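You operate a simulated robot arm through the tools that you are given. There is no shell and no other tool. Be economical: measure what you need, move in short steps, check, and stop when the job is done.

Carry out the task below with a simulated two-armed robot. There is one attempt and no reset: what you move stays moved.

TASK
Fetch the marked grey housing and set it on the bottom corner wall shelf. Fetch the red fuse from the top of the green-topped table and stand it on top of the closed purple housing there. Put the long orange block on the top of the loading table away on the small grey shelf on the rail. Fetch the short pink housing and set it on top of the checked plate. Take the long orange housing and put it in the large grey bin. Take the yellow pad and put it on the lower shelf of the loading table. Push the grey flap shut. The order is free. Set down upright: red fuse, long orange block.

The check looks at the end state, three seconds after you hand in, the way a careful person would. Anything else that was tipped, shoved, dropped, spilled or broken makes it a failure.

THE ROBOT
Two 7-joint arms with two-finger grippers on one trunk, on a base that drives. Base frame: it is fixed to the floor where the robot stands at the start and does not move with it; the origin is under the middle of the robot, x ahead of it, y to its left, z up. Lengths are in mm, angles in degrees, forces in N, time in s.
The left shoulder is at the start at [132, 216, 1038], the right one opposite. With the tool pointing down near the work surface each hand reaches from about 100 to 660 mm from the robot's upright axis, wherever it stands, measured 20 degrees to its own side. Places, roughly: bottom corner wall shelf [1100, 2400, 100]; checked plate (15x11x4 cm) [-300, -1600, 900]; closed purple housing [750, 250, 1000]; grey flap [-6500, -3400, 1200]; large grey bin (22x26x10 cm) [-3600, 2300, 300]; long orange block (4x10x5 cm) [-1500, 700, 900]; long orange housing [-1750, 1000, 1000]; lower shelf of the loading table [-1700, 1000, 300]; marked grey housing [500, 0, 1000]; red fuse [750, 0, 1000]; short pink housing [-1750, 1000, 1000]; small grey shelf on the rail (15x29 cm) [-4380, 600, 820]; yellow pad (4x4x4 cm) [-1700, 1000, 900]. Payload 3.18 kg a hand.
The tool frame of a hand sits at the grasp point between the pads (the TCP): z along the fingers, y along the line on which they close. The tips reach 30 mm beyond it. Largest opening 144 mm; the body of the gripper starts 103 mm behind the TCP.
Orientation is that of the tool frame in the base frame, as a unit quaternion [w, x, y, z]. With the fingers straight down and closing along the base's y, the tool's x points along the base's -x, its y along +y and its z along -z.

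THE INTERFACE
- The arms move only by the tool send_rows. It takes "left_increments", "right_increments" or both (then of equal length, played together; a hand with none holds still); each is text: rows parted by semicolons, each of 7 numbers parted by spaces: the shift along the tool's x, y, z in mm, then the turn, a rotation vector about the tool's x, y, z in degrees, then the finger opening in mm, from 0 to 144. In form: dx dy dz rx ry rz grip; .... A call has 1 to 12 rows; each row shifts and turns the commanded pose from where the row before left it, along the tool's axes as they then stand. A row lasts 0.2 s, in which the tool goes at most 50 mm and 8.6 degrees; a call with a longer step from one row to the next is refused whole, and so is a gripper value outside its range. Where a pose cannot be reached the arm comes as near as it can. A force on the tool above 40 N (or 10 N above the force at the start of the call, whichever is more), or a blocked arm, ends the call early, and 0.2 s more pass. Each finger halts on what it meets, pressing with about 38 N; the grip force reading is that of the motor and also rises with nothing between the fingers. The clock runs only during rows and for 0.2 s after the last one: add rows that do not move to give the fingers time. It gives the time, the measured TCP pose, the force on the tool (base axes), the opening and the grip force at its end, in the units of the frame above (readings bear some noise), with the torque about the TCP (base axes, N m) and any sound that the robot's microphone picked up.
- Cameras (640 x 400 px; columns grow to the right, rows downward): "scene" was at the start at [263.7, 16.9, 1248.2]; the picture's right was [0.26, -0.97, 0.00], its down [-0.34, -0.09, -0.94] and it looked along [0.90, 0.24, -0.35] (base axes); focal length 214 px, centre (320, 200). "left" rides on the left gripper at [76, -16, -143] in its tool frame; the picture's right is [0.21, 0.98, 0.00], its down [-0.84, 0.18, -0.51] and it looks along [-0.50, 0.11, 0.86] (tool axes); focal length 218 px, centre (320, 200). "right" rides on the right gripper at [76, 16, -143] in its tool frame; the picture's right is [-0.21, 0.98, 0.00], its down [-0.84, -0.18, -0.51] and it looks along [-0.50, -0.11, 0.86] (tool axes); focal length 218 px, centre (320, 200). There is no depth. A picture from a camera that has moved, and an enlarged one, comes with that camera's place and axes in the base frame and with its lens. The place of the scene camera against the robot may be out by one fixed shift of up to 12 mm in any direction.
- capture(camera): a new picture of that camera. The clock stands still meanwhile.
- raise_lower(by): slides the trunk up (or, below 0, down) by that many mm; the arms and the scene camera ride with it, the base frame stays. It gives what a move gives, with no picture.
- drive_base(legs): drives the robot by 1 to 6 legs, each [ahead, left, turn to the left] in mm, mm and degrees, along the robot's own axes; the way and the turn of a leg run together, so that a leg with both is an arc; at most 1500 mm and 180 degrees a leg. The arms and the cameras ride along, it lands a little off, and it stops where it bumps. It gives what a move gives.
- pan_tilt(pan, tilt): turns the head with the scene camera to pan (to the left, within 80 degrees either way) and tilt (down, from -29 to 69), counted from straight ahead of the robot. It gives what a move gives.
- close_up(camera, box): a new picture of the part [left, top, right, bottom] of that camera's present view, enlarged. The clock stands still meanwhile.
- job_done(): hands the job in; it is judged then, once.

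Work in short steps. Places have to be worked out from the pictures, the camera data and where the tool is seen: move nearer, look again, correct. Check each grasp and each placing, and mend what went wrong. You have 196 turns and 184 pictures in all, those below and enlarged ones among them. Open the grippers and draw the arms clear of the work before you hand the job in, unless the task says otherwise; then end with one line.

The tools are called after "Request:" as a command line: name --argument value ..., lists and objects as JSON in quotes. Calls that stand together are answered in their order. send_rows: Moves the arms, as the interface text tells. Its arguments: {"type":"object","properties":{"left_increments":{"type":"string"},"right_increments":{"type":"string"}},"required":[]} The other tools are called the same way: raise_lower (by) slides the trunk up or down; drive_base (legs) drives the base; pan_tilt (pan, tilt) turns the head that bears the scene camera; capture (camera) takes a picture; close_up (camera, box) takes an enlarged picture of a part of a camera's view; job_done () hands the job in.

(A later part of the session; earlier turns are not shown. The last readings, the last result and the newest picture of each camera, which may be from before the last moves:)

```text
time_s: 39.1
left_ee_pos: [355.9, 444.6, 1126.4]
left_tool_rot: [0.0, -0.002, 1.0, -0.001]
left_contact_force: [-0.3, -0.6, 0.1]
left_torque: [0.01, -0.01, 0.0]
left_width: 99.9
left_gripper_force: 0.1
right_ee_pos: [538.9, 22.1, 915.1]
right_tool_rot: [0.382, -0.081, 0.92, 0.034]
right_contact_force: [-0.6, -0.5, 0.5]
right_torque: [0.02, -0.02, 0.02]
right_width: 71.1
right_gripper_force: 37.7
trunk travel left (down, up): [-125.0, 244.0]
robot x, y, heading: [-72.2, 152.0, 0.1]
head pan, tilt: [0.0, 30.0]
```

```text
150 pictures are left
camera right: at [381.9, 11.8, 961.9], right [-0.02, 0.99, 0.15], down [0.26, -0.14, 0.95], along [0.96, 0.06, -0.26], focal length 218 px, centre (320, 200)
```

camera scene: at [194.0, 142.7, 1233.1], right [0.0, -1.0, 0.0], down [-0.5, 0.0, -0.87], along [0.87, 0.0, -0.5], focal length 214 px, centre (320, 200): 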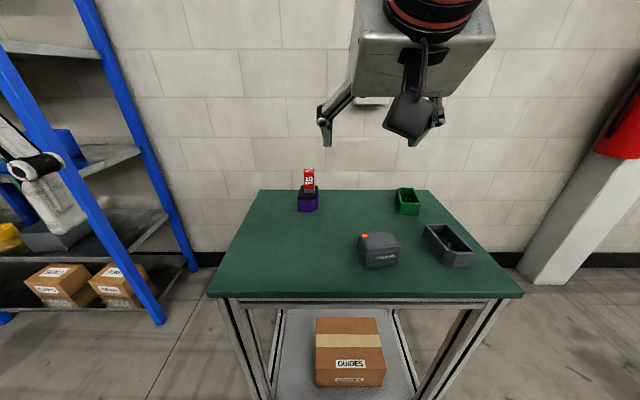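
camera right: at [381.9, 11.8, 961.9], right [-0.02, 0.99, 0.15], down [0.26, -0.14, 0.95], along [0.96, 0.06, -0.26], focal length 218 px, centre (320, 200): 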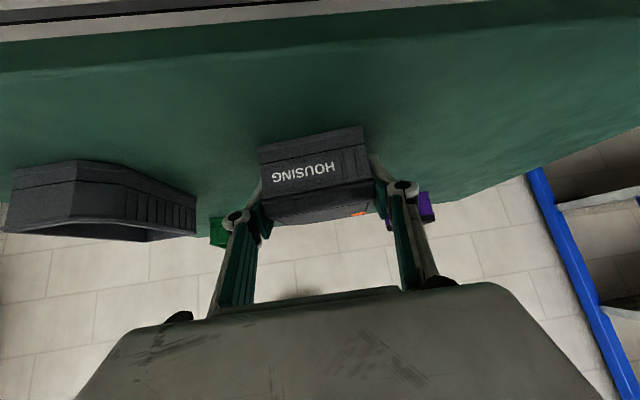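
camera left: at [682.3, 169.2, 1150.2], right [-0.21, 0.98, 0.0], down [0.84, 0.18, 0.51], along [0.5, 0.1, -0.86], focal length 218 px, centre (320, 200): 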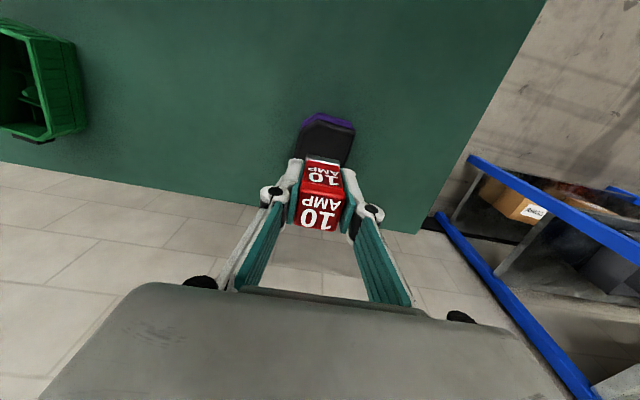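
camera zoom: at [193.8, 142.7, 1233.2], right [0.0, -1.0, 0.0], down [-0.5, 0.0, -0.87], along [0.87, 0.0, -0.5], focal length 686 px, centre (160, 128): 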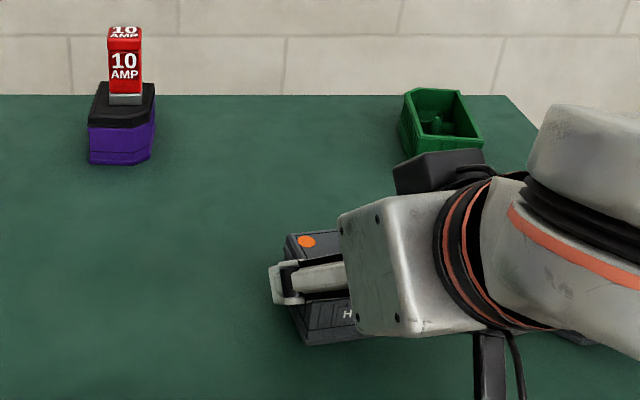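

The housing is held at 71 mm. I lift it clear and drive left toward the corner bay.

Request:
send_rows --right_increments "-27 0 -26.5 0 0 0 50;-27 0 -26.5 0 0 0 50;-27 0 -26.5 0 0 0 50;-27 0 -26.5 0 0 0 50;0 0 0 0 0 0 50"

Request:
drive_base --legs '[[0, 1500, 0], [150, 600, 0]]'

Request:
pan_tilt --pan 0 --tilt 45

Request:
capture --camera "scene"

```text
time_s: 40.3
left_ee_pos: [356.9, 444.7, 1126.0]
left_tool_rot: [0.0, -0.003, 1.0, -0.002]
left_contact_force: [-0.3, -0.7, -0.6]
left_torque: [-0.01, 0.04, -0.01]
left_width: 99.8
left_gripper_force: 0.1
right_ee_pos: [539.7, 24.2, 1069.2]
right_tool_rot: [0.381, -0.08, 0.92, 0.034]
right_contact_force: [0.0, 0.0, -2.4]
right_torque: [-0.03, -0.04, 0.03]
right_width: 71.0
right_gripper_force: 38.2
trunk travel left (down, up): [-125.0, 244.0]
robot x, y, heading: [-72.0, 146.5, 0.1]
head pan, tilt: [0.0, 30.0]
```

```text
time_s: 59.1
left_ee_pos: [496.1, 2566.0, 1127.0]
left_tool_rot: [0.001, -0.005, 1.0, -0.002]
left_contact_force: [0.2, -0.1, 0.5]
left_torque: [0.01, -0.03, 0.02]
left_width: 100.0
left_gripper_force: 0.2
right_ee_pos: [681.2, 2146.9, 1068.7]
right_tool_rot: [0.38, -0.082, 0.921, 0.034]
right_contact_force: [0.6, 0.3, -1.7]
right_torque: [0.0, 0.0, -0.05]
right_width: 71.6
right_gripper_force: 38.1
trunk travel left (down, up): [-125.0, 244.0]
robot x, y, heading: [72.9, 2268.8, 0.3]
head pan, tilt: [0.0, 30.0]
```

```text
time_s: 59.9
left_ee_pos: [495.3, 2566.0, 1127.5]
left_tool_rot: [0.001, -0.006, 1.0, -0.002]
left_contact_force: [-0.3, 0.0, 0.4]
left_torque: [-0.01, 0.0, -0.02]
left_width: 100.0
left_gripper_force: 0.1
right_ee_pos: [680.7, 2146.2, 1069.6]
right_tool_rot: [0.381, -0.083, 0.92, 0.036]
right_contact_force: [-0.2, 0.4, -1.6]
right_torque: [0.0, 0.01, 0.04]
right_width: 70.9
right_gripper_force: 38.2
trunk travel left (down, up): [-125.0, 244.0]
robot x, y, heading: [71.8, 2273.1, 0.6]
head pan, tilt: [0.0, 45.0]
```

```text
149 pictures are left
camera scene: at [326.2, 2262.9, 1210.6], right [0.01, -1.0, 0.0], down [-0.71, 0.0, -0.71], along [0.71, 0.0, -0.71], focal length 214 px, centre (320, 200)
```

scene: 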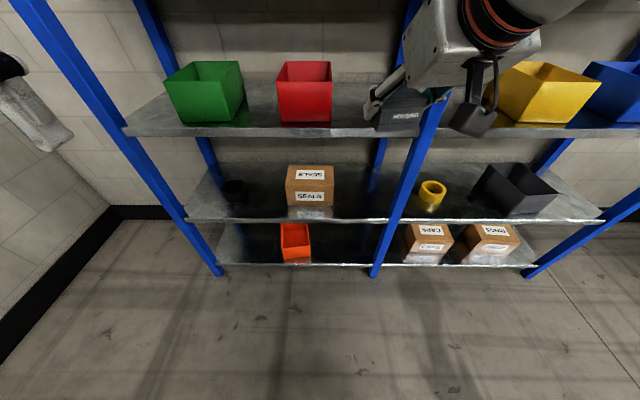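

The free space on the corner bay's bottom shelf is between the mid post (y≈1960) and the orange bin (y≈2315), which is right ahead of the held housing at y≈2146. I lower the trunk and then the arm in front of the rack.

Request:
raise_lower --by -125

Request:
send_rows --right_increments "35 0 33 0 0 0 50;35 0 33 0 0 0 50;35 0 33 0 0 0 50;35 0 33 0 0 0 50;35 0 33 0 0 0 50;35 0 33 0 0 0 50;35 0 33 0 0 0 50;35 0 33 0 0 0 50;35 0 33 0 0 0 50;35 0 33 0 0 0 50;0 0 0 0 0 0 50"

Request:
capture --camera "scene"

```text
time_s: 61.4
left_ee_pos: [563.2, 2566.3, 892.8]
left_tool_rot: [-0.181, -0.006, 0.983, -0.003]
left_contact_force: [0.9, 0.4, -0.1]
left_torque: [0.01, -0.03, -0.01]
left_width: 99.8
left_gripper_force: 0.0
right_ee_pos: [679.9, 2145.3, 944.9]
right_tool_rot: [0.383, -0.083, 0.919, 0.035]
right_contact_force: [-0.6, 0.4, -1.1]
right_torque: [-0.01, 0.01, 0.03]
right_width: 70.9
right_gripper_force: 38.1
trunk travel left (down, up): [0.0, 369.0]
robot x, y, heading: [68.7, 2270.8, 0.4]
head pan, tilt: [0.0, 45.0]
```

```text
time_s: 63.8
left_ee_pos: [564.2, 2564.9, 891.8]
left_tool_rot: [-0.181, -0.007, 0.983, -0.002]
left_contact_force: [-0.4, -0.1, -0.6]
left_torque: [0.02, 0.0, -0.04]
left_width: 99.7
left_gripper_force: 0.1
right_ee_pos: [689.1, 2154.4, 682.6]
right_tool_rot: [0.381, -0.081, 0.921, 0.033]
right_contact_force: [0.2, 0.0, -1.2]
right_torque: [0.02, -0.01, 0.0]
right_width: 71.3
right_gripper_force: 37.8
right hand out of reach, approached as far as the arm can: row 3, 4, 6, 7, 8, 9, 10
trunk travel left (down, up): [0.0, 369.0]
robot x, y, heading: [69.9, 2267.0, 0.3]
head pan, tilt: [0.0, 45.0]
```

```text
148 pictures are left
camera scene: at [445.3, 2263.7, 1049.3], right [0.01, -1.0, 0.0], down [-0.71, 0.0, -0.71], along [0.71, 0.0, -0.71], focal length 214 px, centre (320, 200)
```

scene: 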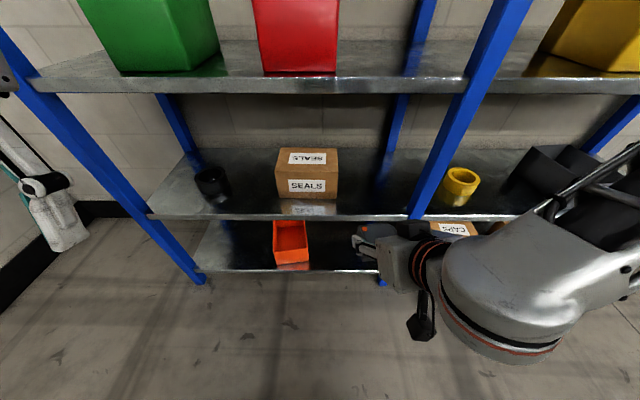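

The arm could not get lower that far out (z stopped at 683). I pull the hand closer to the body and try going down there.

Request:
send_rows --right_increments "33 8 -33 0 0 0 50;33 8 -33 0 0 0 50;33 8 -33 0 0 0 50;0 0 0 0 0 0 50;35 0 35 0 0 0 50;35 0 35 0 0 0 50;35 0 35 0 0 0 50;0 0 0 0 0 0 50"

```text
time_s: 65.6
left_ee_pos: [563.7, 2564.7, 891.0]
left_tool_rot: [-0.182, -0.007, 0.983, -0.002]
left_contact_force: [-0.1, 0.2, 0.2]
left_torque: [0.01, -0.03, 0.01]
left_width: 99.8
left_gripper_force: 0.0
right_ee_pos: [629.3, 2208.3, 640.1]
right_tool_rot: [0.376, -0.079, 0.923, 0.028]
right_contact_force: [0.1, -0.4, -2.3]
right_torque: [0.01, 0.03, -0.01]
right_width: 71.0
right_gripper_force: 37.5
right hand out of reach, approached as far as the arm can: row 1, 2, 3, 5, 6, 7
trunk travel left (down, up): [0.0, 369.0]
robot x, y, heading: [68.7, 2271.8, 0.4]
head pan, tilt: [0.0, 45.0]
```

I need to see the arm's configuration to understand the limit.

Request:
pan_tilt --pan -30 --tilt 55

Request:
capture --camera "scene"

Request:
capture --camera "left"

```text
time_s: 66.6
left_ee_pos: [564.0, 2564.9, 891.8]
left_tool_rot: [-0.182, -0.007, 0.983, -0.002]
left_contact_force: [-0.4, -0.2, 0.9]
left_torque: [0.03, 0.02, 0.03]
left_width: 100.0
left_gripper_force: 0.0
right_ee_pos: [628.6, 2208.4, 639.4]
right_tool_rot: [0.376, -0.08, 0.923, 0.028]
right_contact_force: [-0.1, -0.1, -1.8]
right_torque: [0.02, -0.01, 0.01]
right_width: 71.2
right_gripper_force: 38.1
trunk travel left (down, up): [0.0, 369.0]
robot x, y, heading: [71.9, 2267.2, 0.7]
head pan, tilt: [-30.0, 55.0]
```

```text
147 pictures are left
camera scene: at [426.7, 2227.5, 1035.9], right [-0.49, -0.87, 0.0], down [-0.71, 0.4, -0.57], along [0.5, -0.28, -0.82], focal length 214 px, centre (320, 200)
```

scene: 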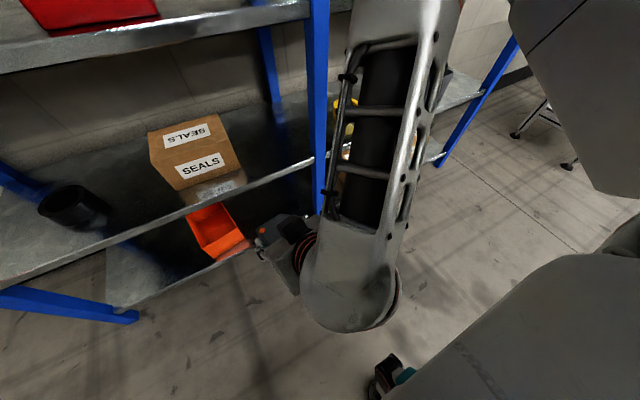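

```text
146 pictures are left
camera left: at [542.5, 2548.6, 1052.1], right [-0.21, 0.98, 0.07], down [0.97, 0.19, 0.17], along [0.16, 0.11, -0.98], focal length 218 px, centre (320, 200)
```

left: 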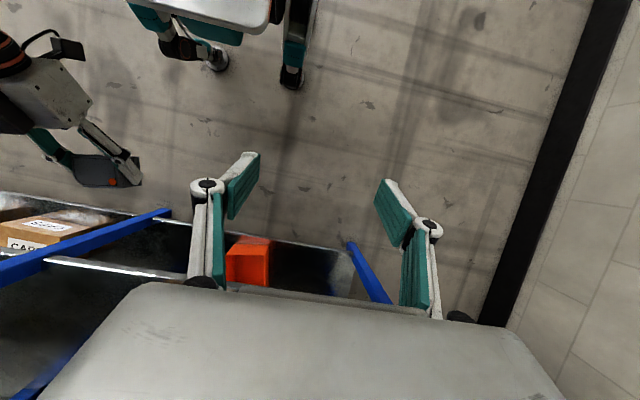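

The forearm comes from an elbow that is forward and outboard, with the wrist folded inward. I move the hand outboard to its own side, then try lowering again.

Request:
send_rows --right_increments "-2.4 -38.7 2.4 0 0 0 50;-2.4 -38.7 2.4 0 0 0 50;-2.4 -38.7 2.4 0 0 0 50;-2.4 -38.7 2.4 0 0 0 50;0 0 0 0 0 0 50;30 0 30 0 0 0 50;30 0 30 0 0 0 50;30 0 30 0 0 0 50;0 0 0 0 0 0 50"

```text
time_s: 68.6
left_ee_pos: [564.0, 2565.1, 891.6]
left_tool_rot: [-0.181, -0.007, 0.983, -0.002]
left_contact_force: [0.3, 0.1, -0.5]
left_torque: [0.03, -0.01, 0.01]
left_width: 99.9
left_gripper_force: 0.1
right_ee_pos: [629.4, 2208.4, 639.6]
right_tool_rot: [0.376, -0.08, 0.923, 0.028]
right_contact_force: [-0.5, -0.1, -1.4]
right_torque: [0.02, 0.03, -0.01]
right_width: 70.8
right_gripper_force: 37.7
right hand out of reach, approached as far as the arm can: row 1, 2, 3, 4, 6, 7, 8
trunk travel left (down, up): [0.0, 369.0]
robot x, y, heading: [68.3, 2270.6, 0.0]
head pan, tilt: [-30.0, 55.0]
```

The hand did not move at all, so I test whether the commanded pose has run ahead by moving up a bit.

Request:
send_rows --right_increments "-20 0 -20 0 0 0 50;-20 0 -20 0 0 0 50;0 0 0 0 0 0 50"

```text
time_s: 69.4
left_ee_pos: [564.0, 2565.0, 890.5]
left_tool_rot: [-0.181, -0.007, 0.983, -0.002]
left_contact_force: [0.0, -0.2, 0.8]
left_torque: [0.01, -0.01, 0.0]
left_width: 100.1
left_gripper_force: 0.0
right_ee_pos: [633.8, 2218.6, 695.0]
right_tool_rot: [0.381, -0.081, 0.92, 0.033]
right_contact_force: [-0.5, -1.3, -1.3]
right_torque: [0.02, 0.03, 0.0]
right_width: 70.9
right_gripper_force: 38.8
right hand out of reach, approached as far as the arm can: row 1, 2
trunk travel left (down, up): [0.0, 369.0]
robot x, y, heading: [73.7, 2266.2, 0.2]
head pan, tilt: [-30.0, 55.0]
```

The command follows the achieved pose, so the arm is really at a joint limit. I go back up, move outboard to the hand's own side, and then try descending from there.

Request:
send_rows --right_increments "-35 0 -35 0 0 0 50;-35 0 -35 0 0 0 50;-35 0 -35 0 0 0 50;0 -40 0 0 0 0 50;0 -40 0 0 0 0 50;0 -40 0 0 0 0 50;0 -40 0 0 0 0 50;0 0 0 0 0 0 50"

Request:
send_rows --right_increments "35 0 35 0 0 0 50;35 0 35 0 0 0 50;35 0 35 0 0 0 50;35 0 35 0 0 0 50;35 0 35 0 0 0 50;35 0 35 0 0 0 50;35 0 35 0 0 0 50;35 0 35 0 0 0 50;0 0 0 0 0 0 50"

Request:
capture --camera "scene"

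```text
time_s: 71.2
left_ee_pos: [563.6, 2564.2, 890.7]
left_tool_rot: [-0.182, -0.007, 0.983, -0.002]
left_contact_force: [-0.2, 0.0, -0.5]
left_torque: [0.0, 0.0, -0.04]
left_width: 99.8
left_gripper_force: 0.1
right_ee_pos: [689.0, 2070.6, 860.7]
right_tool_rot: [0.379, -0.082, 0.921, 0.034]
right_contact_force: [0.0, 1.1, -0.7]
right_torque: [-0.01, -0.02, -0.01]
right_width: 71.2
right_gripper_force: 37.8
right hand out of reach, approached as far as the arm can: row 5, 6, 7
trunk travel left (down, up): [0.0, 369.0]
robot x, y, heading: [71.7, 2269.8, 0.7]
head pan, tilt: [-30.0, 55.0]
```

```text
time_s: 73.2
left_ee_pos: [565.0, 2564.8, 890.4]
left_tool_rot: [-0.181, -0.008, 0.983, -0.002]
left_contact_force: [0.5, -0.1, 0.2]
left_torque: [-0.02, 0.0, 0.0]
left_width: 99.7
left_gripper_force: 0.1
right_ee_pos: [720.1, 2079.1, 700.6]
right_tool_rot: [0.381, -0.082, 0.92, 0.034]
right_contact_force: [0.4, 1.0, -1.7]
right_torque: [0.0, 0.0, -0.01]
right_width: 71.1
right_gripper_force: 37.9
right hand out of reach, approached as far as the arm can: row 1, 2, 4, 5, 6, 7, 8
trunk travel left (down, up): [0.0, 369.0]
robot x, y, heading: [72.3, 2270.4, 0.4]
head pan, tilt: [-30.0, 55.0]
```

```text
145 pictures are left
camera scene: at [426.6, 2227.5, 1035.9], right [-0.49, -0.87, 0.0], down [-0.71, 0.41, -0.57], along [0.5, -0.28, -0.82], focal length 214 px, centre (320, 200)
```

scene: 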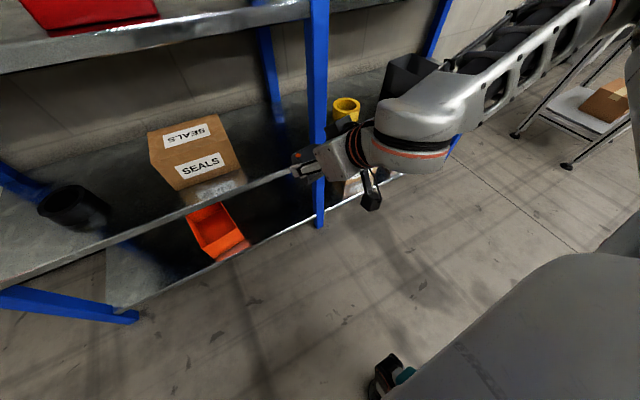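

The arm keeps an elbow-out posture. As a reachability test, I turn the tool back to vertical and see how low it can go in front of the rack.

Request:
send_rows --right_increments "0 0 0 0 7.5 0 50;0 0 0 0 7.5 0 50;0 0 0 0 7.5 0 50;0 0 0 0 7.5 0 50;0 0 0 0 7.5 0 50;0 0 0 0 7.5 0 50;0 0 0 0 0 0 50"

Request:
send_rows --right_increments "0 0 48 0 0 0 50;0 0 48 0 0 0 50;0 0 48 0 0 0 50;0 0 48 0 0 0 50;0 0 48 0 0 0 50;0 0 48 0 0 0 50;0 0 48 0 0 0 50;0 0 48 0 0 0 50;0 0 48 0 0 0 50;0 0 48 0 0 0 50;0 0 0 0 0 0 50"

Request:
capture --camera "scene"

```text
time_s: 74.8
left_ee_pos: [563.6, 2565.4, 891.2]
left_tool_rot: [-0.18, -0.007, 0.984, -0.002]
left_contact_force: [0.4, -0.7, 0.4]
left_torque: [0.02, -0.01, -0.02]
left_width: 99.8
left_gripper_force: 0.0
right_ee_pos: [719.2, 2077.8, 700.6]
right_tool_rot: [-0.001, -0.089, 0.996, 0.001]
right_contact_force: [-0.8, -0.1, -1.4]
right_torque: [0.0, 0.02, -0.01]
right_width: 70.7
right_gripper_force: 38.1
trunk travel left (down, up): [0.0, 369.0]
robot x, y, heading: [72.6, 2272.0, 0.7]
head pan, tilt: [-30.0, 55.0]
```

```text
time_s: 77.2
left_ee_pos: [563.8, 2564.6, 892.1]
left_tool_rot: [-0.182, -0.007, 0.983, -0.003]
left_contact_force: [0.6, -0.5, -0.3]
left_torque: [0.02, 0.02, 0.0]
left_width: 99.9
left_gripper_force: 0.1
right_ee_pos: [719.8, 2078.1, 220.8]
right_tool_rot: [0.0, -0.089, 0.996, 0.0]
right_contact_force: [-0.2, 0.0, -1.5]
right_torque: [0.01, 0.0, 0.01]
right_width: 71.4
right_gripper_force: 37.8
trunk travel left (down, up): [0.0, 369.0]
robot x, y, heading: [72.5, 2270.6, 0.5]
head pan, tilt: [-30.0, 55.0]
```

```text
144 pictures are left
camera scene: at [426.5, 2227.4, 1036.1], right [-0.49, -0.87, 0.0], down [-0.71, 0.41, -0.57], along [0.5, -0.28, -0.82], focal length 214 px, centre (320, 200)
```

scene: 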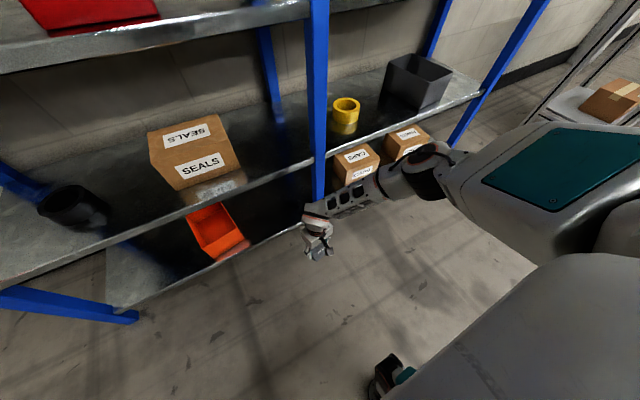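

With a vertical tool the arm reaches z=221 easily. From this extended posture I try pitching forward again.

Request:
send_rows --right_increments "0 0 0 0 -7.5 0 50;0 0 0 0 -7.5 0 50;0 0 0 0 -7.5 0 50;0 0 0 0 -7.5 0 50;0 0 0 0 -7.5 0 50;0 0 0 0 -7.5 0 50;0 0 0 0 0 0 50"

Request:
capture --camera "scene"

```text
time_s: 78.8
left_ee_pos: [563.0, 2563.9, 891.1]
left_tool_rot: [-0.182, -0.007, 0.983, -0.003]
left_contact_force: [0.7, 0.2, 0.5]
left_torque: [-0.04, 0.02, 0.01]
left_width: 99.9
left_gripper_force: 0.0
right_ee_pos: [719.5, 2078.6, 221.1]
right_tool_rot: [0.162, -0.088, 0.983, 0.015]
right_contact_force: [0.6, 0.0, -1.3]
right_torque: [-0.03, -0.01, 0.04]
right_width: 71.3
right_gripper_force: 37.9
right hand out of reach, approached as far as the arm can: row 3, 4, 5, 6
trunk travel left (down, up): [0.0, 369.0]
robot x, y, heading: [69.6, 2267.9, 0.2]
head pan, tilt: [-30.0, 55.0]
```

```text
143 pictures are left
camera scene: at [426.6, 2227.5, 1035.9], right [-0.49, -0.87, 0.0], down [-0.71, 0.41, -0.57], along [0.5, -0.28, -0.82], focal length 214 px, centre (320, 200)
```

scene: 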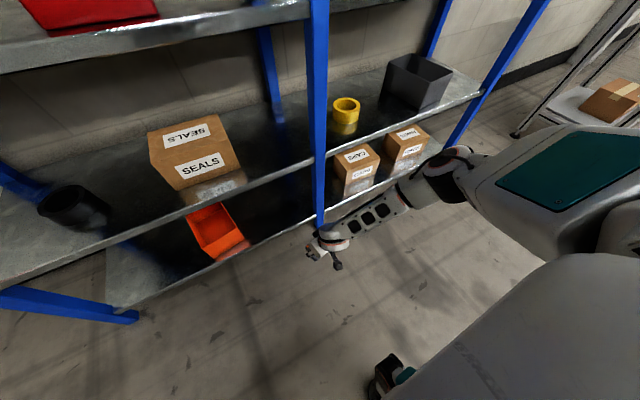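

Pitch stopped at about 19° in this yaw. I test whether pointing the tool more inboard (yaw left) allows a steeper forward pitch.

Request:
send_rows --right_increments "0 0 0 -2.6 0 -7.57 50;0 0 0 -2.6 0 -7.57 50;0 0 0 -2.6 0 -7.57 50;0 0 0 -2.6 0 -7.57 50;0 0 0 0 -7.5 0 50;0 0 0 0 -7.5 0 50;0 0 0 0 -7.5 0 50;0 0 0 0 -7.5 0 50;0 0 0 0 0 0 50"

```text
time_s: 80.8
left_ee_pos: [563.0, 2564.0, 890.9]
left_tool_rot: [-0.181, -0.008, 0.983, -0.002]
left_contact_force: [0.0, -0.3, 0.6]
left_torque: [0.01, 0.01, -0.03]
left_width: 99.9
left_gripper_force: 0.1
right_ee_pos: [721.0, 2078.1, 220.0]
right_tool_rot: [0.386, -0.328, 0.849, 0.15]
right_contact_force: [0.1, -0.6, -2.3]
right_torque: [-0.03, 0.02, -0.04]
right_width: 70.8
right_gripper_force: 37.9
trunk travel left (down, up): [0.0, 369.0]
robot x, y, heading: [67.1, 2262.2, 0.4]
head pan, tilt: [-30.0, 55.0]
```

With a 42° inboard yaw, the 49° pitch is reachable at z=220. I trim the pitch to level the housing, test lowering to about z=135 here, and pull the left arm back.

Request:
send_rows --right_increments "0 0 0 0 3.9 0 50;21 0 21 0 0 0 50;21 0 21 0 0 0 50;18 0 18 0 0 0 50;0 0 0 0 0 0 50;0 0 0 0 0 0 50" --left_increments "46 0 18 0 0 0 100;46 0 18 0 0 0 100;46 0 18 0 0 0 100;46 0 18 0 0 0 100;0 0 0 0 0 0 100;0 0 0 0 0 0 100"

Request:
pan_tilt --pan -10 --tilt 55

Request:
capture --camera "scene"

Request:
capture --camera "right"

```text
time_s: 81.8
left_ee_pos: [393.8, 2556.6, 889.7]
left_tool_rot: [-0.165, 0.0, 0.986, -0.014]
left_contact_force: [1.2, -2.2, -1.9]
left_torque: [-0.12, 0.07, -0.12]
left_width: 98.1
left_gripper_force: 0.0
right_ee_pos: [719.3, 2077.5, 144.8]
right_tool_rot: [0.356, -0.332, 0.862, 0.139]
right_contact_force: [0.0, 0.8, -1.8]
right_torque: [-0.01, 0.05, -0.02]
right_width: 71.1
right_gripper_force: 37.9
trunk travel left (down, up): [0.0, 369.0]
robot x, y, heading: [70.5, 2268.3, 0.5]
head pan, tilt: [-30.0, 55.0]
stopped in row 4 (left hand): the force on the tool passed its limit at 97 N (the readings are from after the stop); the commanded pose is now the measured one
```

```text
time_s: 82.6
left_ee_pos: [393.2, 2556.6, 890.0]
left_tool_rot: [-0.165, -0.001, 0.986, -0.015]
left_contact_force: [5.9, -2.5, -4.7]
left_torque: [-0.22, 0.19, -0.36]
left_width: 98.2
left_gripper_force: 0.0
right_ee_pos: [719.8, 2078.0, 146.1]
right_tool_rot: [0.355, -0.333, 0.862, 0.139]
right_contact_force: [-0.3, -0.2, -1.9]
right_torque: [0.0, 0.02, 0.02]
right_width: 71.4
right_gripper_force: 37.6
trunk travel left (down, up): [0.0, 369.0]
robot x, y, heading: [68.1, 2269.1, 0.3]
head pan, tilt: [-10.0, 55.0]
```

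```text
142 pictures are left
camera scene: at [435.0, 2251.0, 1035.9], right [-0.17, -0.99, 0.0], down [-0.81, 0.14, -0.57], along [0.57, -0.1, -0.82], focal length 214 px, centre (320, 200)
```

scene: 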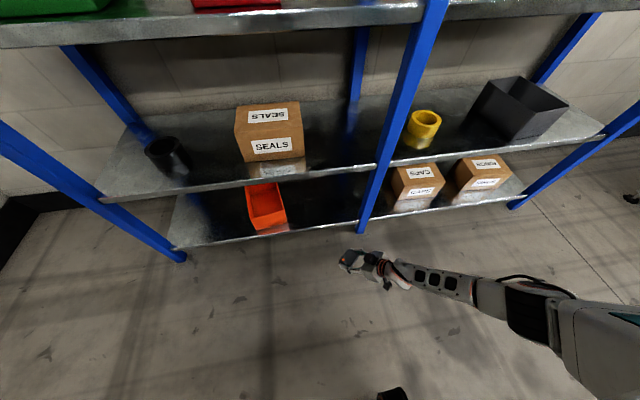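

```text
141 pictures are left
camera right: at [593.8, 1985.3, 192.9], right [-0.55, 0.82, 0.15], down [0.3, 0.03, 0.95], along [0.78, 0.57, -0.26], focal length 218 px, centre (320, 200)
```

right: 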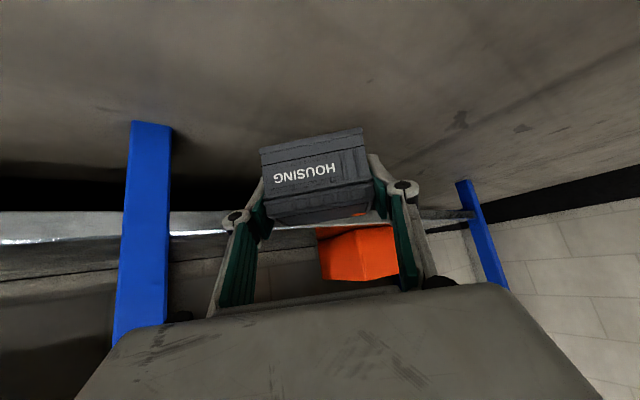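

The left hand touched my own body; I move it forward again a bit and raise the housing slightly. Then I shift left and drive toward the shelf.

Request:
send_rows --right_increments "-14 0 -14 0 0 0 50;0 0 0 0 0 0 50;0 0 0 0 0 0 50" --left_increments "-30 0 -10 0 0 0 100;-30 0 -10 0 0 0 100;0 0 0 0 0 0 100"

Request:
drive_base --legs '[[0, 137, 0], [170, 0, 0]]'

Request:
capture --camera "scene"

Request:
capture --camera "right"

```text
time_s: 83.4
left_ee_pos: [456.0, 2557.1, 888.9]
left_tool_rot: [-0.167, -0.002, 0.986, -0.015]
left_contact_force: [-0.6, 0.3, 0.6]
left_torque: [0.0, 0.0, 0.0]
left_width: 100.2
left_gripper_force: 0.1
right_ee_pos: [720.6, 2078.1, 165.1]
right_tool_rot: [0.356, -0.333, 0.862, 0.139]
right_contact_force: [0.7, -1.2, -1.1]
right_torque: [0.02, 0.0, 0.0]
right_width: 71.2
right_gripper_force: 37.9
trunk travel left (down, up): [0.0, 369.0]
robot x, y, heading: [74.4, 2265.0, 0.5]
head pan, tilt: [-10.0, 55.0]
```

```text
time_s: 86.2
left_ee_pos: [597.6, 2694.9, 890.7]
left_tool_rot: [-0.165, 0.001, 0.986, -0.015]
left_contact_force: [-1.0, 0.6, 0.0]
left_torque: [-0.01, 0.01, 0.02]
left_width: 100.1
left_gripper_force: 0.1
right_ee_pos: [856.6, 2217.0, 164.7]
right_tool_rot: [0.355, -0.334, 0.862, 0.141]
right_contact_force: [-7.7, -1.3, 11.1]
right_torque: [-0.37, -0.37, -0.24]
right_width: 70.9
right_gripper_force: 37.7
trunk travel left (down, up): [0.0, 369.0]
robot x, y, heading: [209.3, 2404.0, 0.4]
head pan, tilt: [-10.0, 55.0]
stopped in leg 2: the force on the tool passed its limit at 111 N (the readings are from after the stop); the commanded pose is now the measured one
```

```text
140 pictures are left
camera scene: at [575.2, 2388.7, 1036.3], right [-0.17, -0.99, 0.0], down [-0.81, 0.14, -0.57], along [0.57, -0.1, -0.82], focal length 214 px, centre (320, 200)
```

scene: 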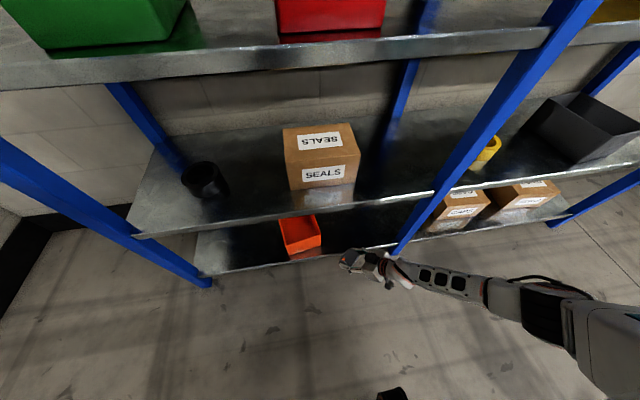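

```text
139 pictures are left
camera right: at [731.2, 2122.5, 212.0], right [-0.55, 0.82, 0.15], down [0.3, 0.02, 0.95], along [0.78, 0.57, -0.26], focal length 218 px, centre (320, 200)
```

right: 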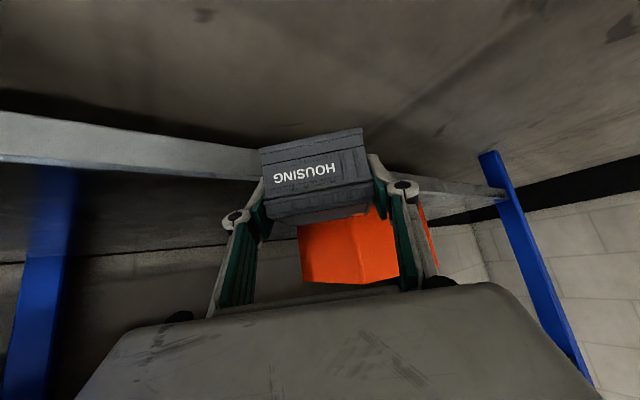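

The housing bumped the shelf lip: the shelf top is really at z≈145 and its front edge at x≈895. I back off, check that it is still held properly, raise, and go in again.

Request:
drive_base --legs '[[-40, 0, 0]]'

Request:
send_rows --right_increments "-18 0 -18 0 0 0 50;-18 0 -18 0 0 0 50;0 0 0 0 0 0 50"

Request:
drive_base --legs '[[145, 0, 0]]'

Request:
capture --camera "right"

Request:
close_up --camera "scene" --box '[230, 180, 470, 330]'

```text
time_s: 87.1
left_ee_pos: [559.0, 2694.6, 889.1]
left_tool_rot: [-0.166, 0.0, 0.986, -0.014]
left_contact_force: [-0.1, 0.1, 0.8]
left_torque: [-0.02, -0.04, 0.0]
left_width: 99.8
left_gripper_force: 0.1
right_ee_pos: [816.3, 2215.6, 163.7]
right_tool_rot: [0.354, -0.333, 0.863, 0.141]
right_contact_force: [0.7, -0.2, -1.3]
right_torque: [-0.02, 0.01, 0.01]
right_width: 71.2
right_gripper_force: 37.8
trunk travel left (down, up): [0.0, 369.0]
robot x, y, heading: [176.1, 2409.8, 0.2]
head pan, tilt: [-10.0, 55.0]
```

```text
time_s: 87.9
left_ee_pos: [559.8, 2695.0, 889.7]
left_tool_rot: [-0.166, 0.001, 0.986, -0.014]
left_contact_force: [0.7, 0.8, -0.4]
left_torque: [-0.02, 0.01, 0.03]
left_width: 99.9
left_gripper_force: 0.0
right_ee_pos: [815.7, 2214.4, 212.9]
right_tool_rot: [0.354, -0.334, 0.862, 0.141]
right_contact_force: [-0.2, -0.5, -0.9]
right_torque: [-0.02, 0.01, -0.01]
right_width: 71.2
right_gripper_force: 38.0
trunk travel left (down, up): [0.0, 369.0]
robot x, y, heading: [174.0, 2406.6, 0.2]
head pan, tilt: [-10.0, 55.0]
```

```text
time_s: 89.2
left_ee_pos: [704.6, 2694.1, 887.9]
left_tool_rot: [-0.166, 0.001, 0.986, -0.014]
left_contact_force: [0.2, 0.8, -0.2]
left_torque: [0.02, 0.05, 0.02]
left_width: 99.9
left_gripper_force: 0.0
right_ee_pos: [960.6, 2214.9, 213.5]
right_tool_rot: [0.354, -0.333, 0.863, 0.14]
right_contact_force: [-0.3, 0.6, -1.2]
right_torque: [0.02, -0.04, 0.0]
right_width: 71.6
right_gripper_force: 37.4
trunk travel left (down, up): [0.0, 369.0]
robot x, y, heading: [315.9, 2404.9, 0.3]
head pan, tilt: [-10.0, 55.0]
```

```text
138 pictures are left
camera right: at [835.0, 2121.3, 260.7], right [-0.55, 0.82, 0.15], down [0.3, 0.02, 0.95], along [0.78, 0.57, -0.26], focal length 218 px, centre (320, 200)
```

right: 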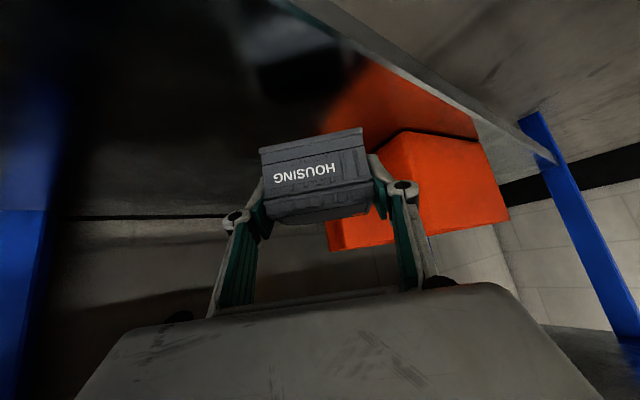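

```text
2.67 times, centred on (350, 255) of scene
camera zoom: at [681.6, 2388.3, 1035.8], right [-0.17, -0.99, 0.0], down [-0.81, 0.14, -0.57], along [0.56, -0.1, -0.82], focal length 572 px, centre (240, 53)
```

zoom: 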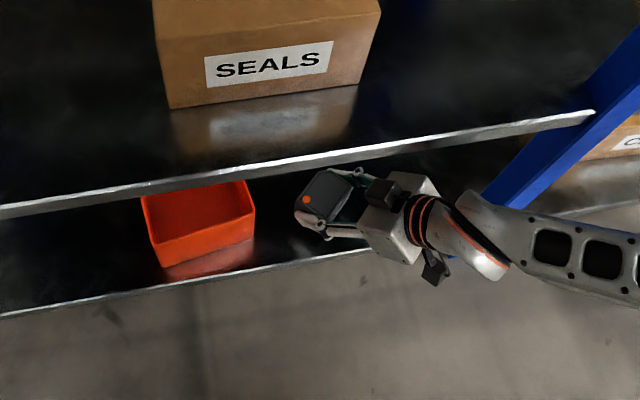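

The housing is above the shelf. I move it 20 mm deeper and lower toward contact.

Request:
send_rows --right_increments "-10.6 -13.5 10.4 0 0 0 50;10 0 10 0 0 0 50;7 0 7 0 0 0 50;0 0 0 0 0 0 50"

Request:
capture --camera "right"

```text
time_s: 90.2
left_ee_pos: [704.7, 2695.4, 888.6]
left_tool_rot: [-0.167, 0.001, 0.986, -0.014]
left_contact_force: [-0.6, -0.2, -0.1]
left_torque: [0.0, -0.02, 0.01]
left_width: 100.0
left_gripper_force: 0.3
right_ee_pos: [979.8, 2215.8, 189.9]
right_tool_rot: [0.354, -0.332, 0.863, 0.14]
right_contact_force: [0.2, -0.1, -1.8]
right_torque: [0.0, 0.02, 0.01]
right_width: 71.2
right_gripper_force: 37.8
trunk travel left (down, up): [0.0, 369.0]
robot x, y, heading: [318.9, 2404.7, -0.0]
head pan, tilt: [-10.0, 55.0]
```

```text
136 pictures are left
camera right: at [855.3, 2122.4, 237.0], right [-0.55, 0.82, 0.15], down [0.3, 0.02, 0.95], along [0.78, 0.57, -0.26], focal length 218 px, centre (320, 200)
```

right: 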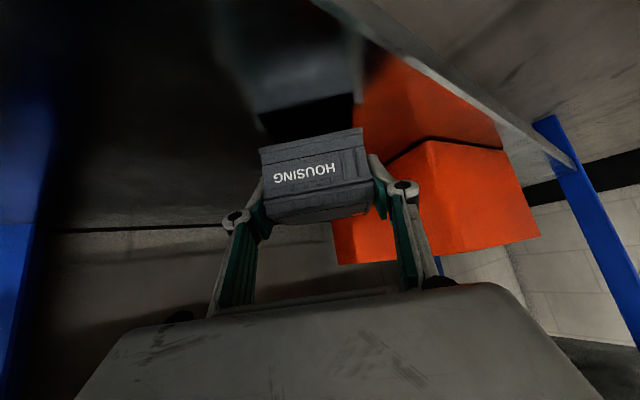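

The reflection gap is shrinking. I continue down in small steps while watching the force.

Request:
send_rows --right_increments "2.1 0 2.1 0 0 0 50;2.1 0 2.1 0 0 0 50;1.4 0 1.4 0 0 0 50;0 0 0 0 0 0 50"

Request:
send_rows --right_increments "1.4 0 1.4 0 0 0 50;1.4 0 1.4 0 0 0 50;0 0 0 0 0 0 50"

```text
time_s: 91.2
left_ee_pos: [704.7, 2694.3, 889.6]
left_tool_rot: [-0.165, 0.001, 0.986, -0.014]
left_contact_force: [-0.1, -0.2, 0.2]
left_torque: [-0.02, 0.0, -0.01]
left_width: 99.9
left_gripper_force: 0.0
right_ee_pos: [981.0, 2214.2, 180.7]
right_tool_rot: [0.355, -0.332, 0.863, 0.141]
right_contact_force: [0.1, -0.4, -1.4]
right_torque: [-0.02, 0.02, 0.01]
right_width: 71.1
right_gripper_force: 37.8
trunk travel left (down, up): [0.0, 369.0]
robot x, y, heading: [316.0, 2404.2, 0.2]
head pan, tilt: [-10.0, 55.0]
```

```text
time_s: 92.0
left_ee_pos: [704.7, 2694.2, 889.4]
left_tool_rot: [-0.167, 0.001, 0.986, -0.014]
left_contact_force: [0.6, 1.0, -0.5]
left_torque: [0.02, 0.0, 0.0]
left_width: 99.9
left_gripper_force: 0.1
right_ee_pos: [981.6, 2214.5, 176.6]
right_tool_rot: [0.354, -0.333, 0.863, 0.141]
right_contact_force: [-1.0, -0.8, -1.4]
right_torque: [-0.01, 0.05, 0.02]
right_width: 70.9
right_gripper_force: 37.8
trunk travel left (down, up): [0.0, 369.0]
robot x, y, heading: [317.9, 2408.7, 0.2]
head pan, tilt: [-10.0, 55.0]
```

Still free at z≈177; I keep going.

Request:
send_rows --right_increments "1.4 0 1.4 0 0 0 50;1.4 0 1.4 0 0 0 50;0 0 0 0 0 0 50"

Request:
close_up --camera "right" --box '[220, 60, 420, 185]'

```text
time_s: 92.8
left_ee_pos: [701.9, 2695.4, 889.3]
left_tool_rot: [-0.165, 0.001, 0.986, -0.015]
left_contact_force: [0.3, -0.1, 0.3]
left_torque: [0.0, 0.01, 0.0]
left_width: 99.6
left_gripper_force: 0.0
right_ee_pos: [982.0, 2213.8, 174.8]
right_tool_rot: [0.356, -0.333, 0.862, 0.14]
right_contact_force: [-2.2, -0.3, 14.9]
right_torque: [-0.52, -0.07, -0.05]
right_width: 71.1
right_gripper_force: 38.1
trunk travel left (down, up): [0.0, 369.0]
robot x, y, heading: [313.9, 2409.3, 0.2]
head pan, tilt: [-10.0, 55.0]
```

```text
3.20 times, centred on (320, 122) of right
camera zoom: at [856.8, 2121.3, 222.3], right [-0.55, 0.82, 0.15], down [0.3, 0.02, 0.95], along [0.78, 0.57, -0.26], focal length 698 px, centre (320, 448)
```

zoom: 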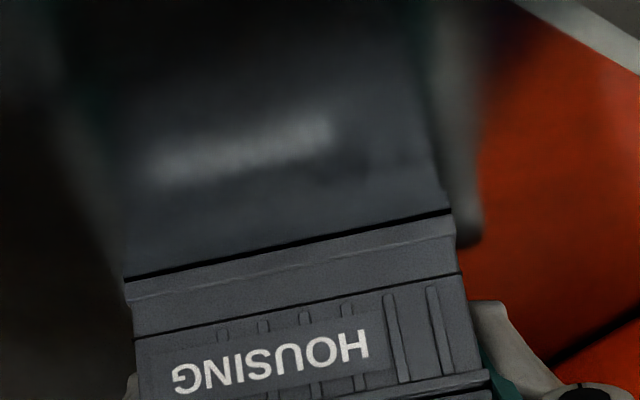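

It touches with 15 N and sits flush with its reflection. I release, retreat along the tool axis, and check.

Request:
send_rows --right_increments "-1 0 -1 0 0 0 60;0 0 0 0 0 0 75;0 0 0 0 0 0 85;0 0 0 0 0 0 95;0 0 0 0 0 0 95;0 0 -25 0 0 0 95;0 0 -40 0 0 0 95;0 0 -40 0 0 0 95;0 0 0 0 0 0 95"

Request:
capture --camera "right"

```text
time_s: 94.8
left_ee_pos: [704.2, 2694.4, 889.0]
left_tool_rot: [-0.166, 0.001, 0.986, -0.014]
left_contact_force: [0.6, -0.5, 0.3]
left_torque: [-0.01, 0.0, -0.02]
left_width: 99.9
left_gripper_force: 0.1
right_ee_pos: [925.1, 2164.3, 249.2]
right_tool_rot: [0.354, -0.333, 0.863, 0.141]
right_contact_force: [-0.3, 0.3, -0.1]
right_torque: [0.01, 0.0, 0.05]
right_width: 95.1
right_gripper_force: 0.1
trunk travel left (down, up): [0.0, 369.0]
robot x, y, heading: [316.8, 2409.5, -0.0]
head pan, tilt: [-10.0, 55.0]
```

```text
134 pictures are left
camera right: at [799.7, 2070.6, 297.1], right [-0.55, 0.82, 0.15], down [0.3, 0.02, 0.95], along [0.78, 0.57, -0.26], focal length 218 px, centre (320, 200)
```

right: 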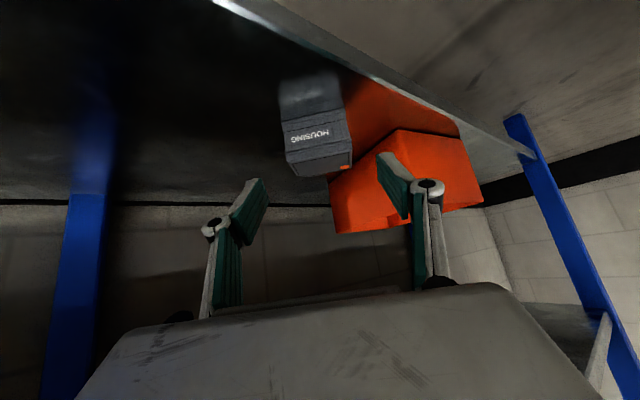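

The housing sits upright on the bottom corner shelf. I back the robot out and bring the right hand back to a vertical, high posture.

Request:
drive_base --legs '[[-500, 0, 0]]'

Request:
capture --camera "scene"

Request:
send_rows --right_increments "0 0 0 0 7.5 0 95;0 0 0 0 7.5 0 95;0 0 0 0 7.5 0 95;0 0 0 0 7.5 0 95;0 0 0 0 7.5 0 95;0 0 0 0 7.7 0 95;0 0 0 0 0 7 95;0 0 0 0 0 7 95;0 0 0 0 0 7 95;0 0 0 0 0 7 95;0 0 0 0 0 7 95;0 0 0 0 0 7 95"

Request:
send_rows --right_increments "0 0 -48 0 0 0 95;0 0 -48 0 0 0 95;0 0 -48 0 0 0 95;0 0 -48 0 0 0 95;0 0 -48 0 0 0 95;0 0 -48 0 0 0 95;0 0 -48 0 0 0 95;0 0 -48 0 0 0 95;0 0 -48 0 0 0 95;0 0 -48 0 0 0 95;0 0 -48 0 0 0 95;0 0 0 0 0 0 95"

Request:
raise_lower --by 125

```text
time_s: 97.8
left_ee_pos: [211.1, 2693.3, 888.0]
left_tool_rot: [-0.166, 0.003, 0.986, -0.013]
left_contact_force: [-0.5, 0.1, 0.1]
left_torque: [-0.03, 0.02, 0.02]
left_width: 99.7
left_gripper_force: 0.0
right_ee_pos: [430.4, 2161.2, 249.8]
right_tool_rot: [0.355, -0.33, 0.863, 0.139]
right_contact_force: [-0.2, -0.7, -0.2]
right_torque: [-0.02, -0.01, -0.01]
right_width: 95.0
right_gripper_force: 0.0
trunk travel left (down, up): [0.0, 369.0]
robot x, y, heading: [-178.0, 2408.1, -0.2]
head pan, tilt: [-10.0, 55.0]
```

```text
133 pictures are left
camera scene: at [187.0, 2386.6, 1036.0], right [-0.18, -0.98, 0.0], down [-0.81, 0.14, -0.57], along [0.56, -0.1, -0.82], focal length 214 px, centre (320, 200)
```

scene: 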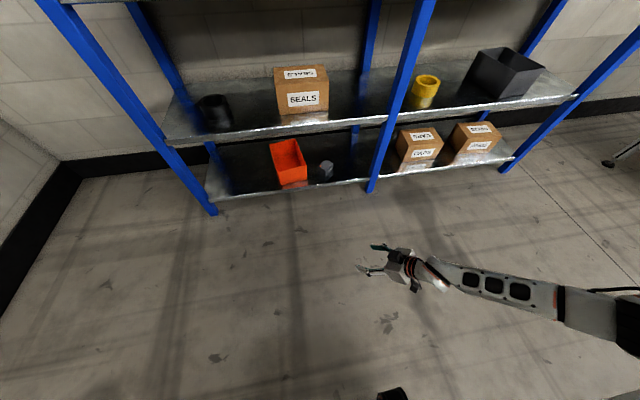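

```text
time_s: 100.4
left_ee_pos: [210.7, 2692.5, 888.9]
left_tool_rot: [-0.166, 0.003, 0.986, -0.014]
left_contact_force: [-0.6, -0.7, 0.0]
left_torque: [0.03, 0.0, 0.03]
left_width: 99.9
left_gripper_force: 0.1
right_ee_pos: [430.2, 2160.4, 248.6]
right_tool_rot: [-0.005, 0.001, 1.0, 0.0]
right_contact_force: [-0.1, -0.6, -0.2]
right_torque: [0.01, 0.02, -0.02]
right_width: 95.1
right_gripper_force: 0.0
trunk travel left (down, up): [0.0, 369.0]
robot x, y, heading: [-179.9, 2409.0, -0.4]
head pan, tilt: [-10.0, 55.0]
```

```text
time_s: 103.0
left_ee_pos: [210.9, 2693.0, 888.4]
left_tool_rot: [-0.167, 0.004, 0.986, -0.014]
left_contact_force: [0.7, -0.3, 0.2]
left_torque: [-0.01, 0.04, 0.01]
left_width: 99.7
left_gripper_force: 0.0
right_ee_pos: [436.7, 2163.4, 778.3]
right_tool_rot: [-0.006, 0.0, 1.0, -0.001]
right_contact_force: [0.1, -0.5, 0.8]
right_torque: [0.01, 0.0, -0.01]
right_width: 95.1
right_gripper_force: 0.0
trunk travel left (down, up): [0.0, 369.0]
robot x, y, heading: [-176.9, 2409.3, -0.2]
head pan, tilt: [-10.0, 55.0]
```

```text
time_s: 104.5
left_ee_pos: [212.9, 2691.2, 1011.2]
left_tool_rot: [-0.167, 0.004, 0.986, -0.014]
left_contact_force: [-0.1, 0.3, -0.3]
left_torque: [-0.01, 0.04, -0.01]
left_width: 99.9
left_gripper_force: 0.1
right_ee_pos: [436.8, 2159.9, 899.3]
right_tool_rot: [-0.007, 0.0, 1.0, 0.0]
right_contact_force: [0.0, -0.4, 0.4]
right_torque: [0.0, 0.01, 0.0]
right_width: 95.0
right_gripper_force: 0.0
trunk travel left (down, up): [-125.0, 244.0]
robot x, y, heading: [-175.1, 2408.1, -0.1]
head pan, tilt: [-10.0, 55.0]
```

I straighten both tools, raise the right hand, turn around and look toward the loading table.

Request:
send_rows --right_increments "0 0 -45 0 0 0 95;0 0 -45 0 0 0 95;0 0 -45 0 0 0 95;0 0 -45 0 0 0 95;0 0 0 0 0 0 95;0 0 0 0 0 0 95" --left_increments "-20 0 -20 0 -6.5 0 100;-20 0 -20 0 -6.5 0 100;0 0 -20 0 -6.2 0 100;0 0 -20 0 0 0 100;0 0 -20 0 0 0 100;0 0 0 0 0 0 100"

Request:
drive_base --legs '[[0, -900, 0], [0, 0, 170]]'

Request:
pan_tilt --pan 0 --tilt 20

Request:
capture --camera "scene"

```text
time_s: 105.9
left_ee_pos: [263.8, 2694.8, 1102.7]
left_tool_rot: [0.0, 0.001, 1.0, -0.014]
left_contact_force: [1.1, 0.2, -0.3]
left_torque: [0.02, 0.0, -0.01]
left_width: 100.0
left_gripper_force: 0.1
right_ee_pos: [435.7, 2160.0, 1037.3]
right_tool_rot: [-0.005, 0.0, 1.0, 0.0]
right_contact_force: [-0.1, -0.6, 0.3]
right_torque: [0.02, 0.05, -0.03]
right_width: 95.2
right_gripper_force: 0.0
right hand out of reach, approached as far as the arm can: row 4
trunk travel left (down, up): [-125.0, 244.0]
robot x, y, heading: [-175.1, 2405.6, -0.1]
head pan, tilt: [-10.0, 55.0]
```

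```text
time_s: 121.1
left_ee_pos: [-657.8, 1295.3, 1102.5]
left_tool_rot: [-0.014, 0.997, -0.075, 0.0]
left_contact_force: [-0.6, 0.1, 0.1]
left_torque: [0.02, 0.02, 0.0]
left_width: 100.0
left_gripper_force: 0.1
right_ee_pos: [-749.5, 1849.9, 1039.1]
right_tool_rot: [0.001, 0.997, -0.074, 0.005]
right_contact_force: [0.5, 0.3, 0.2]
right_torque: [-0.01, 0.01, 0.01]
right_width: 94.7
right_gripper_force: 0.0
trunk travel left (down, up): [-125.0, 244.0]
robot x, y, heading: [-181.7, 1515.6, 171.6]
head pan, tilt: [-10.0, 55.0]
```

```text
time_s: 122.1
left_ee_pos: [-658.8, 1297.1, 1102.6]
left_tool_rot: [-0.013, 0.997, -0.075, 0.001]
left_contact_force: [1.0, 0.6, -0.3]
left_torque: [0.01, -0.03, 0.02]
left_width: 100.0
left_gripper_force: 0.0
right_ee_pos: [-751.1, 1851.1, 1038.6]
right_tool_rot: [0.001, 0.997, -0.074, 0.006]
right_contact_force: [-0.2, -0.4, 0.4]
right_torque: [-0.02, 0.02, -0.01]
right_width: 95.1
right_gripper_force: 0.0
trunk travel left (down, up): [-125.0, 244.0]
robot x, y, heading: [-178.2, 1514.9, 171.6]
head pan, tilt: [0.0, 20.0]
```

```text
132 pictures are left
camera scene: at [-438.7, 1548.4, 1249.2], right [0.15, 0.99, 0.0], down [0.34, -0.05, -0.94], along [-0.93, 0.14, -0.34], focal length 214 px, centre (320, 200)
```

scene: 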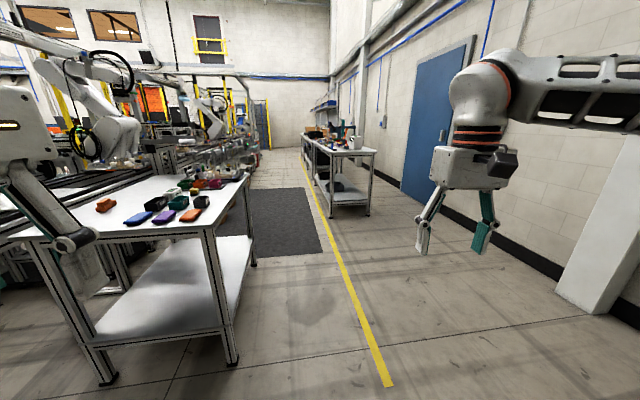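

The loading table is ahead to the left. I zoom in on it.

Request:
close_up --camera "scene" --box '[20, 150, 270, 306]'

```text
2.56 times, centred on (145, 228) of scene
camera zoom: at [-438.7, 1548.4, 1249.2], right [0.15, 0.99, 0.0], down [0.34, -0.05, -0.94], along [-0.93, 0.14, -0.34], focal length 549 px, centre (768, 128)
```

zoom: 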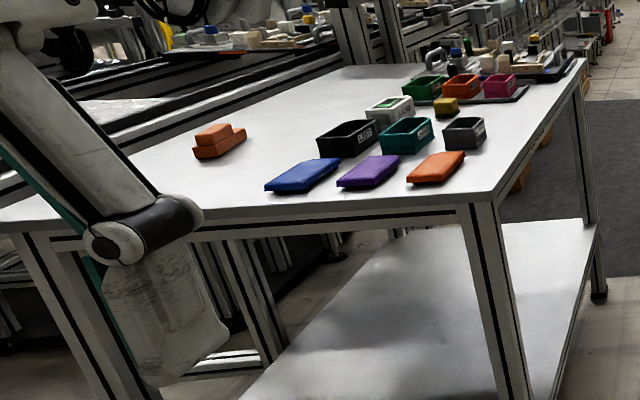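

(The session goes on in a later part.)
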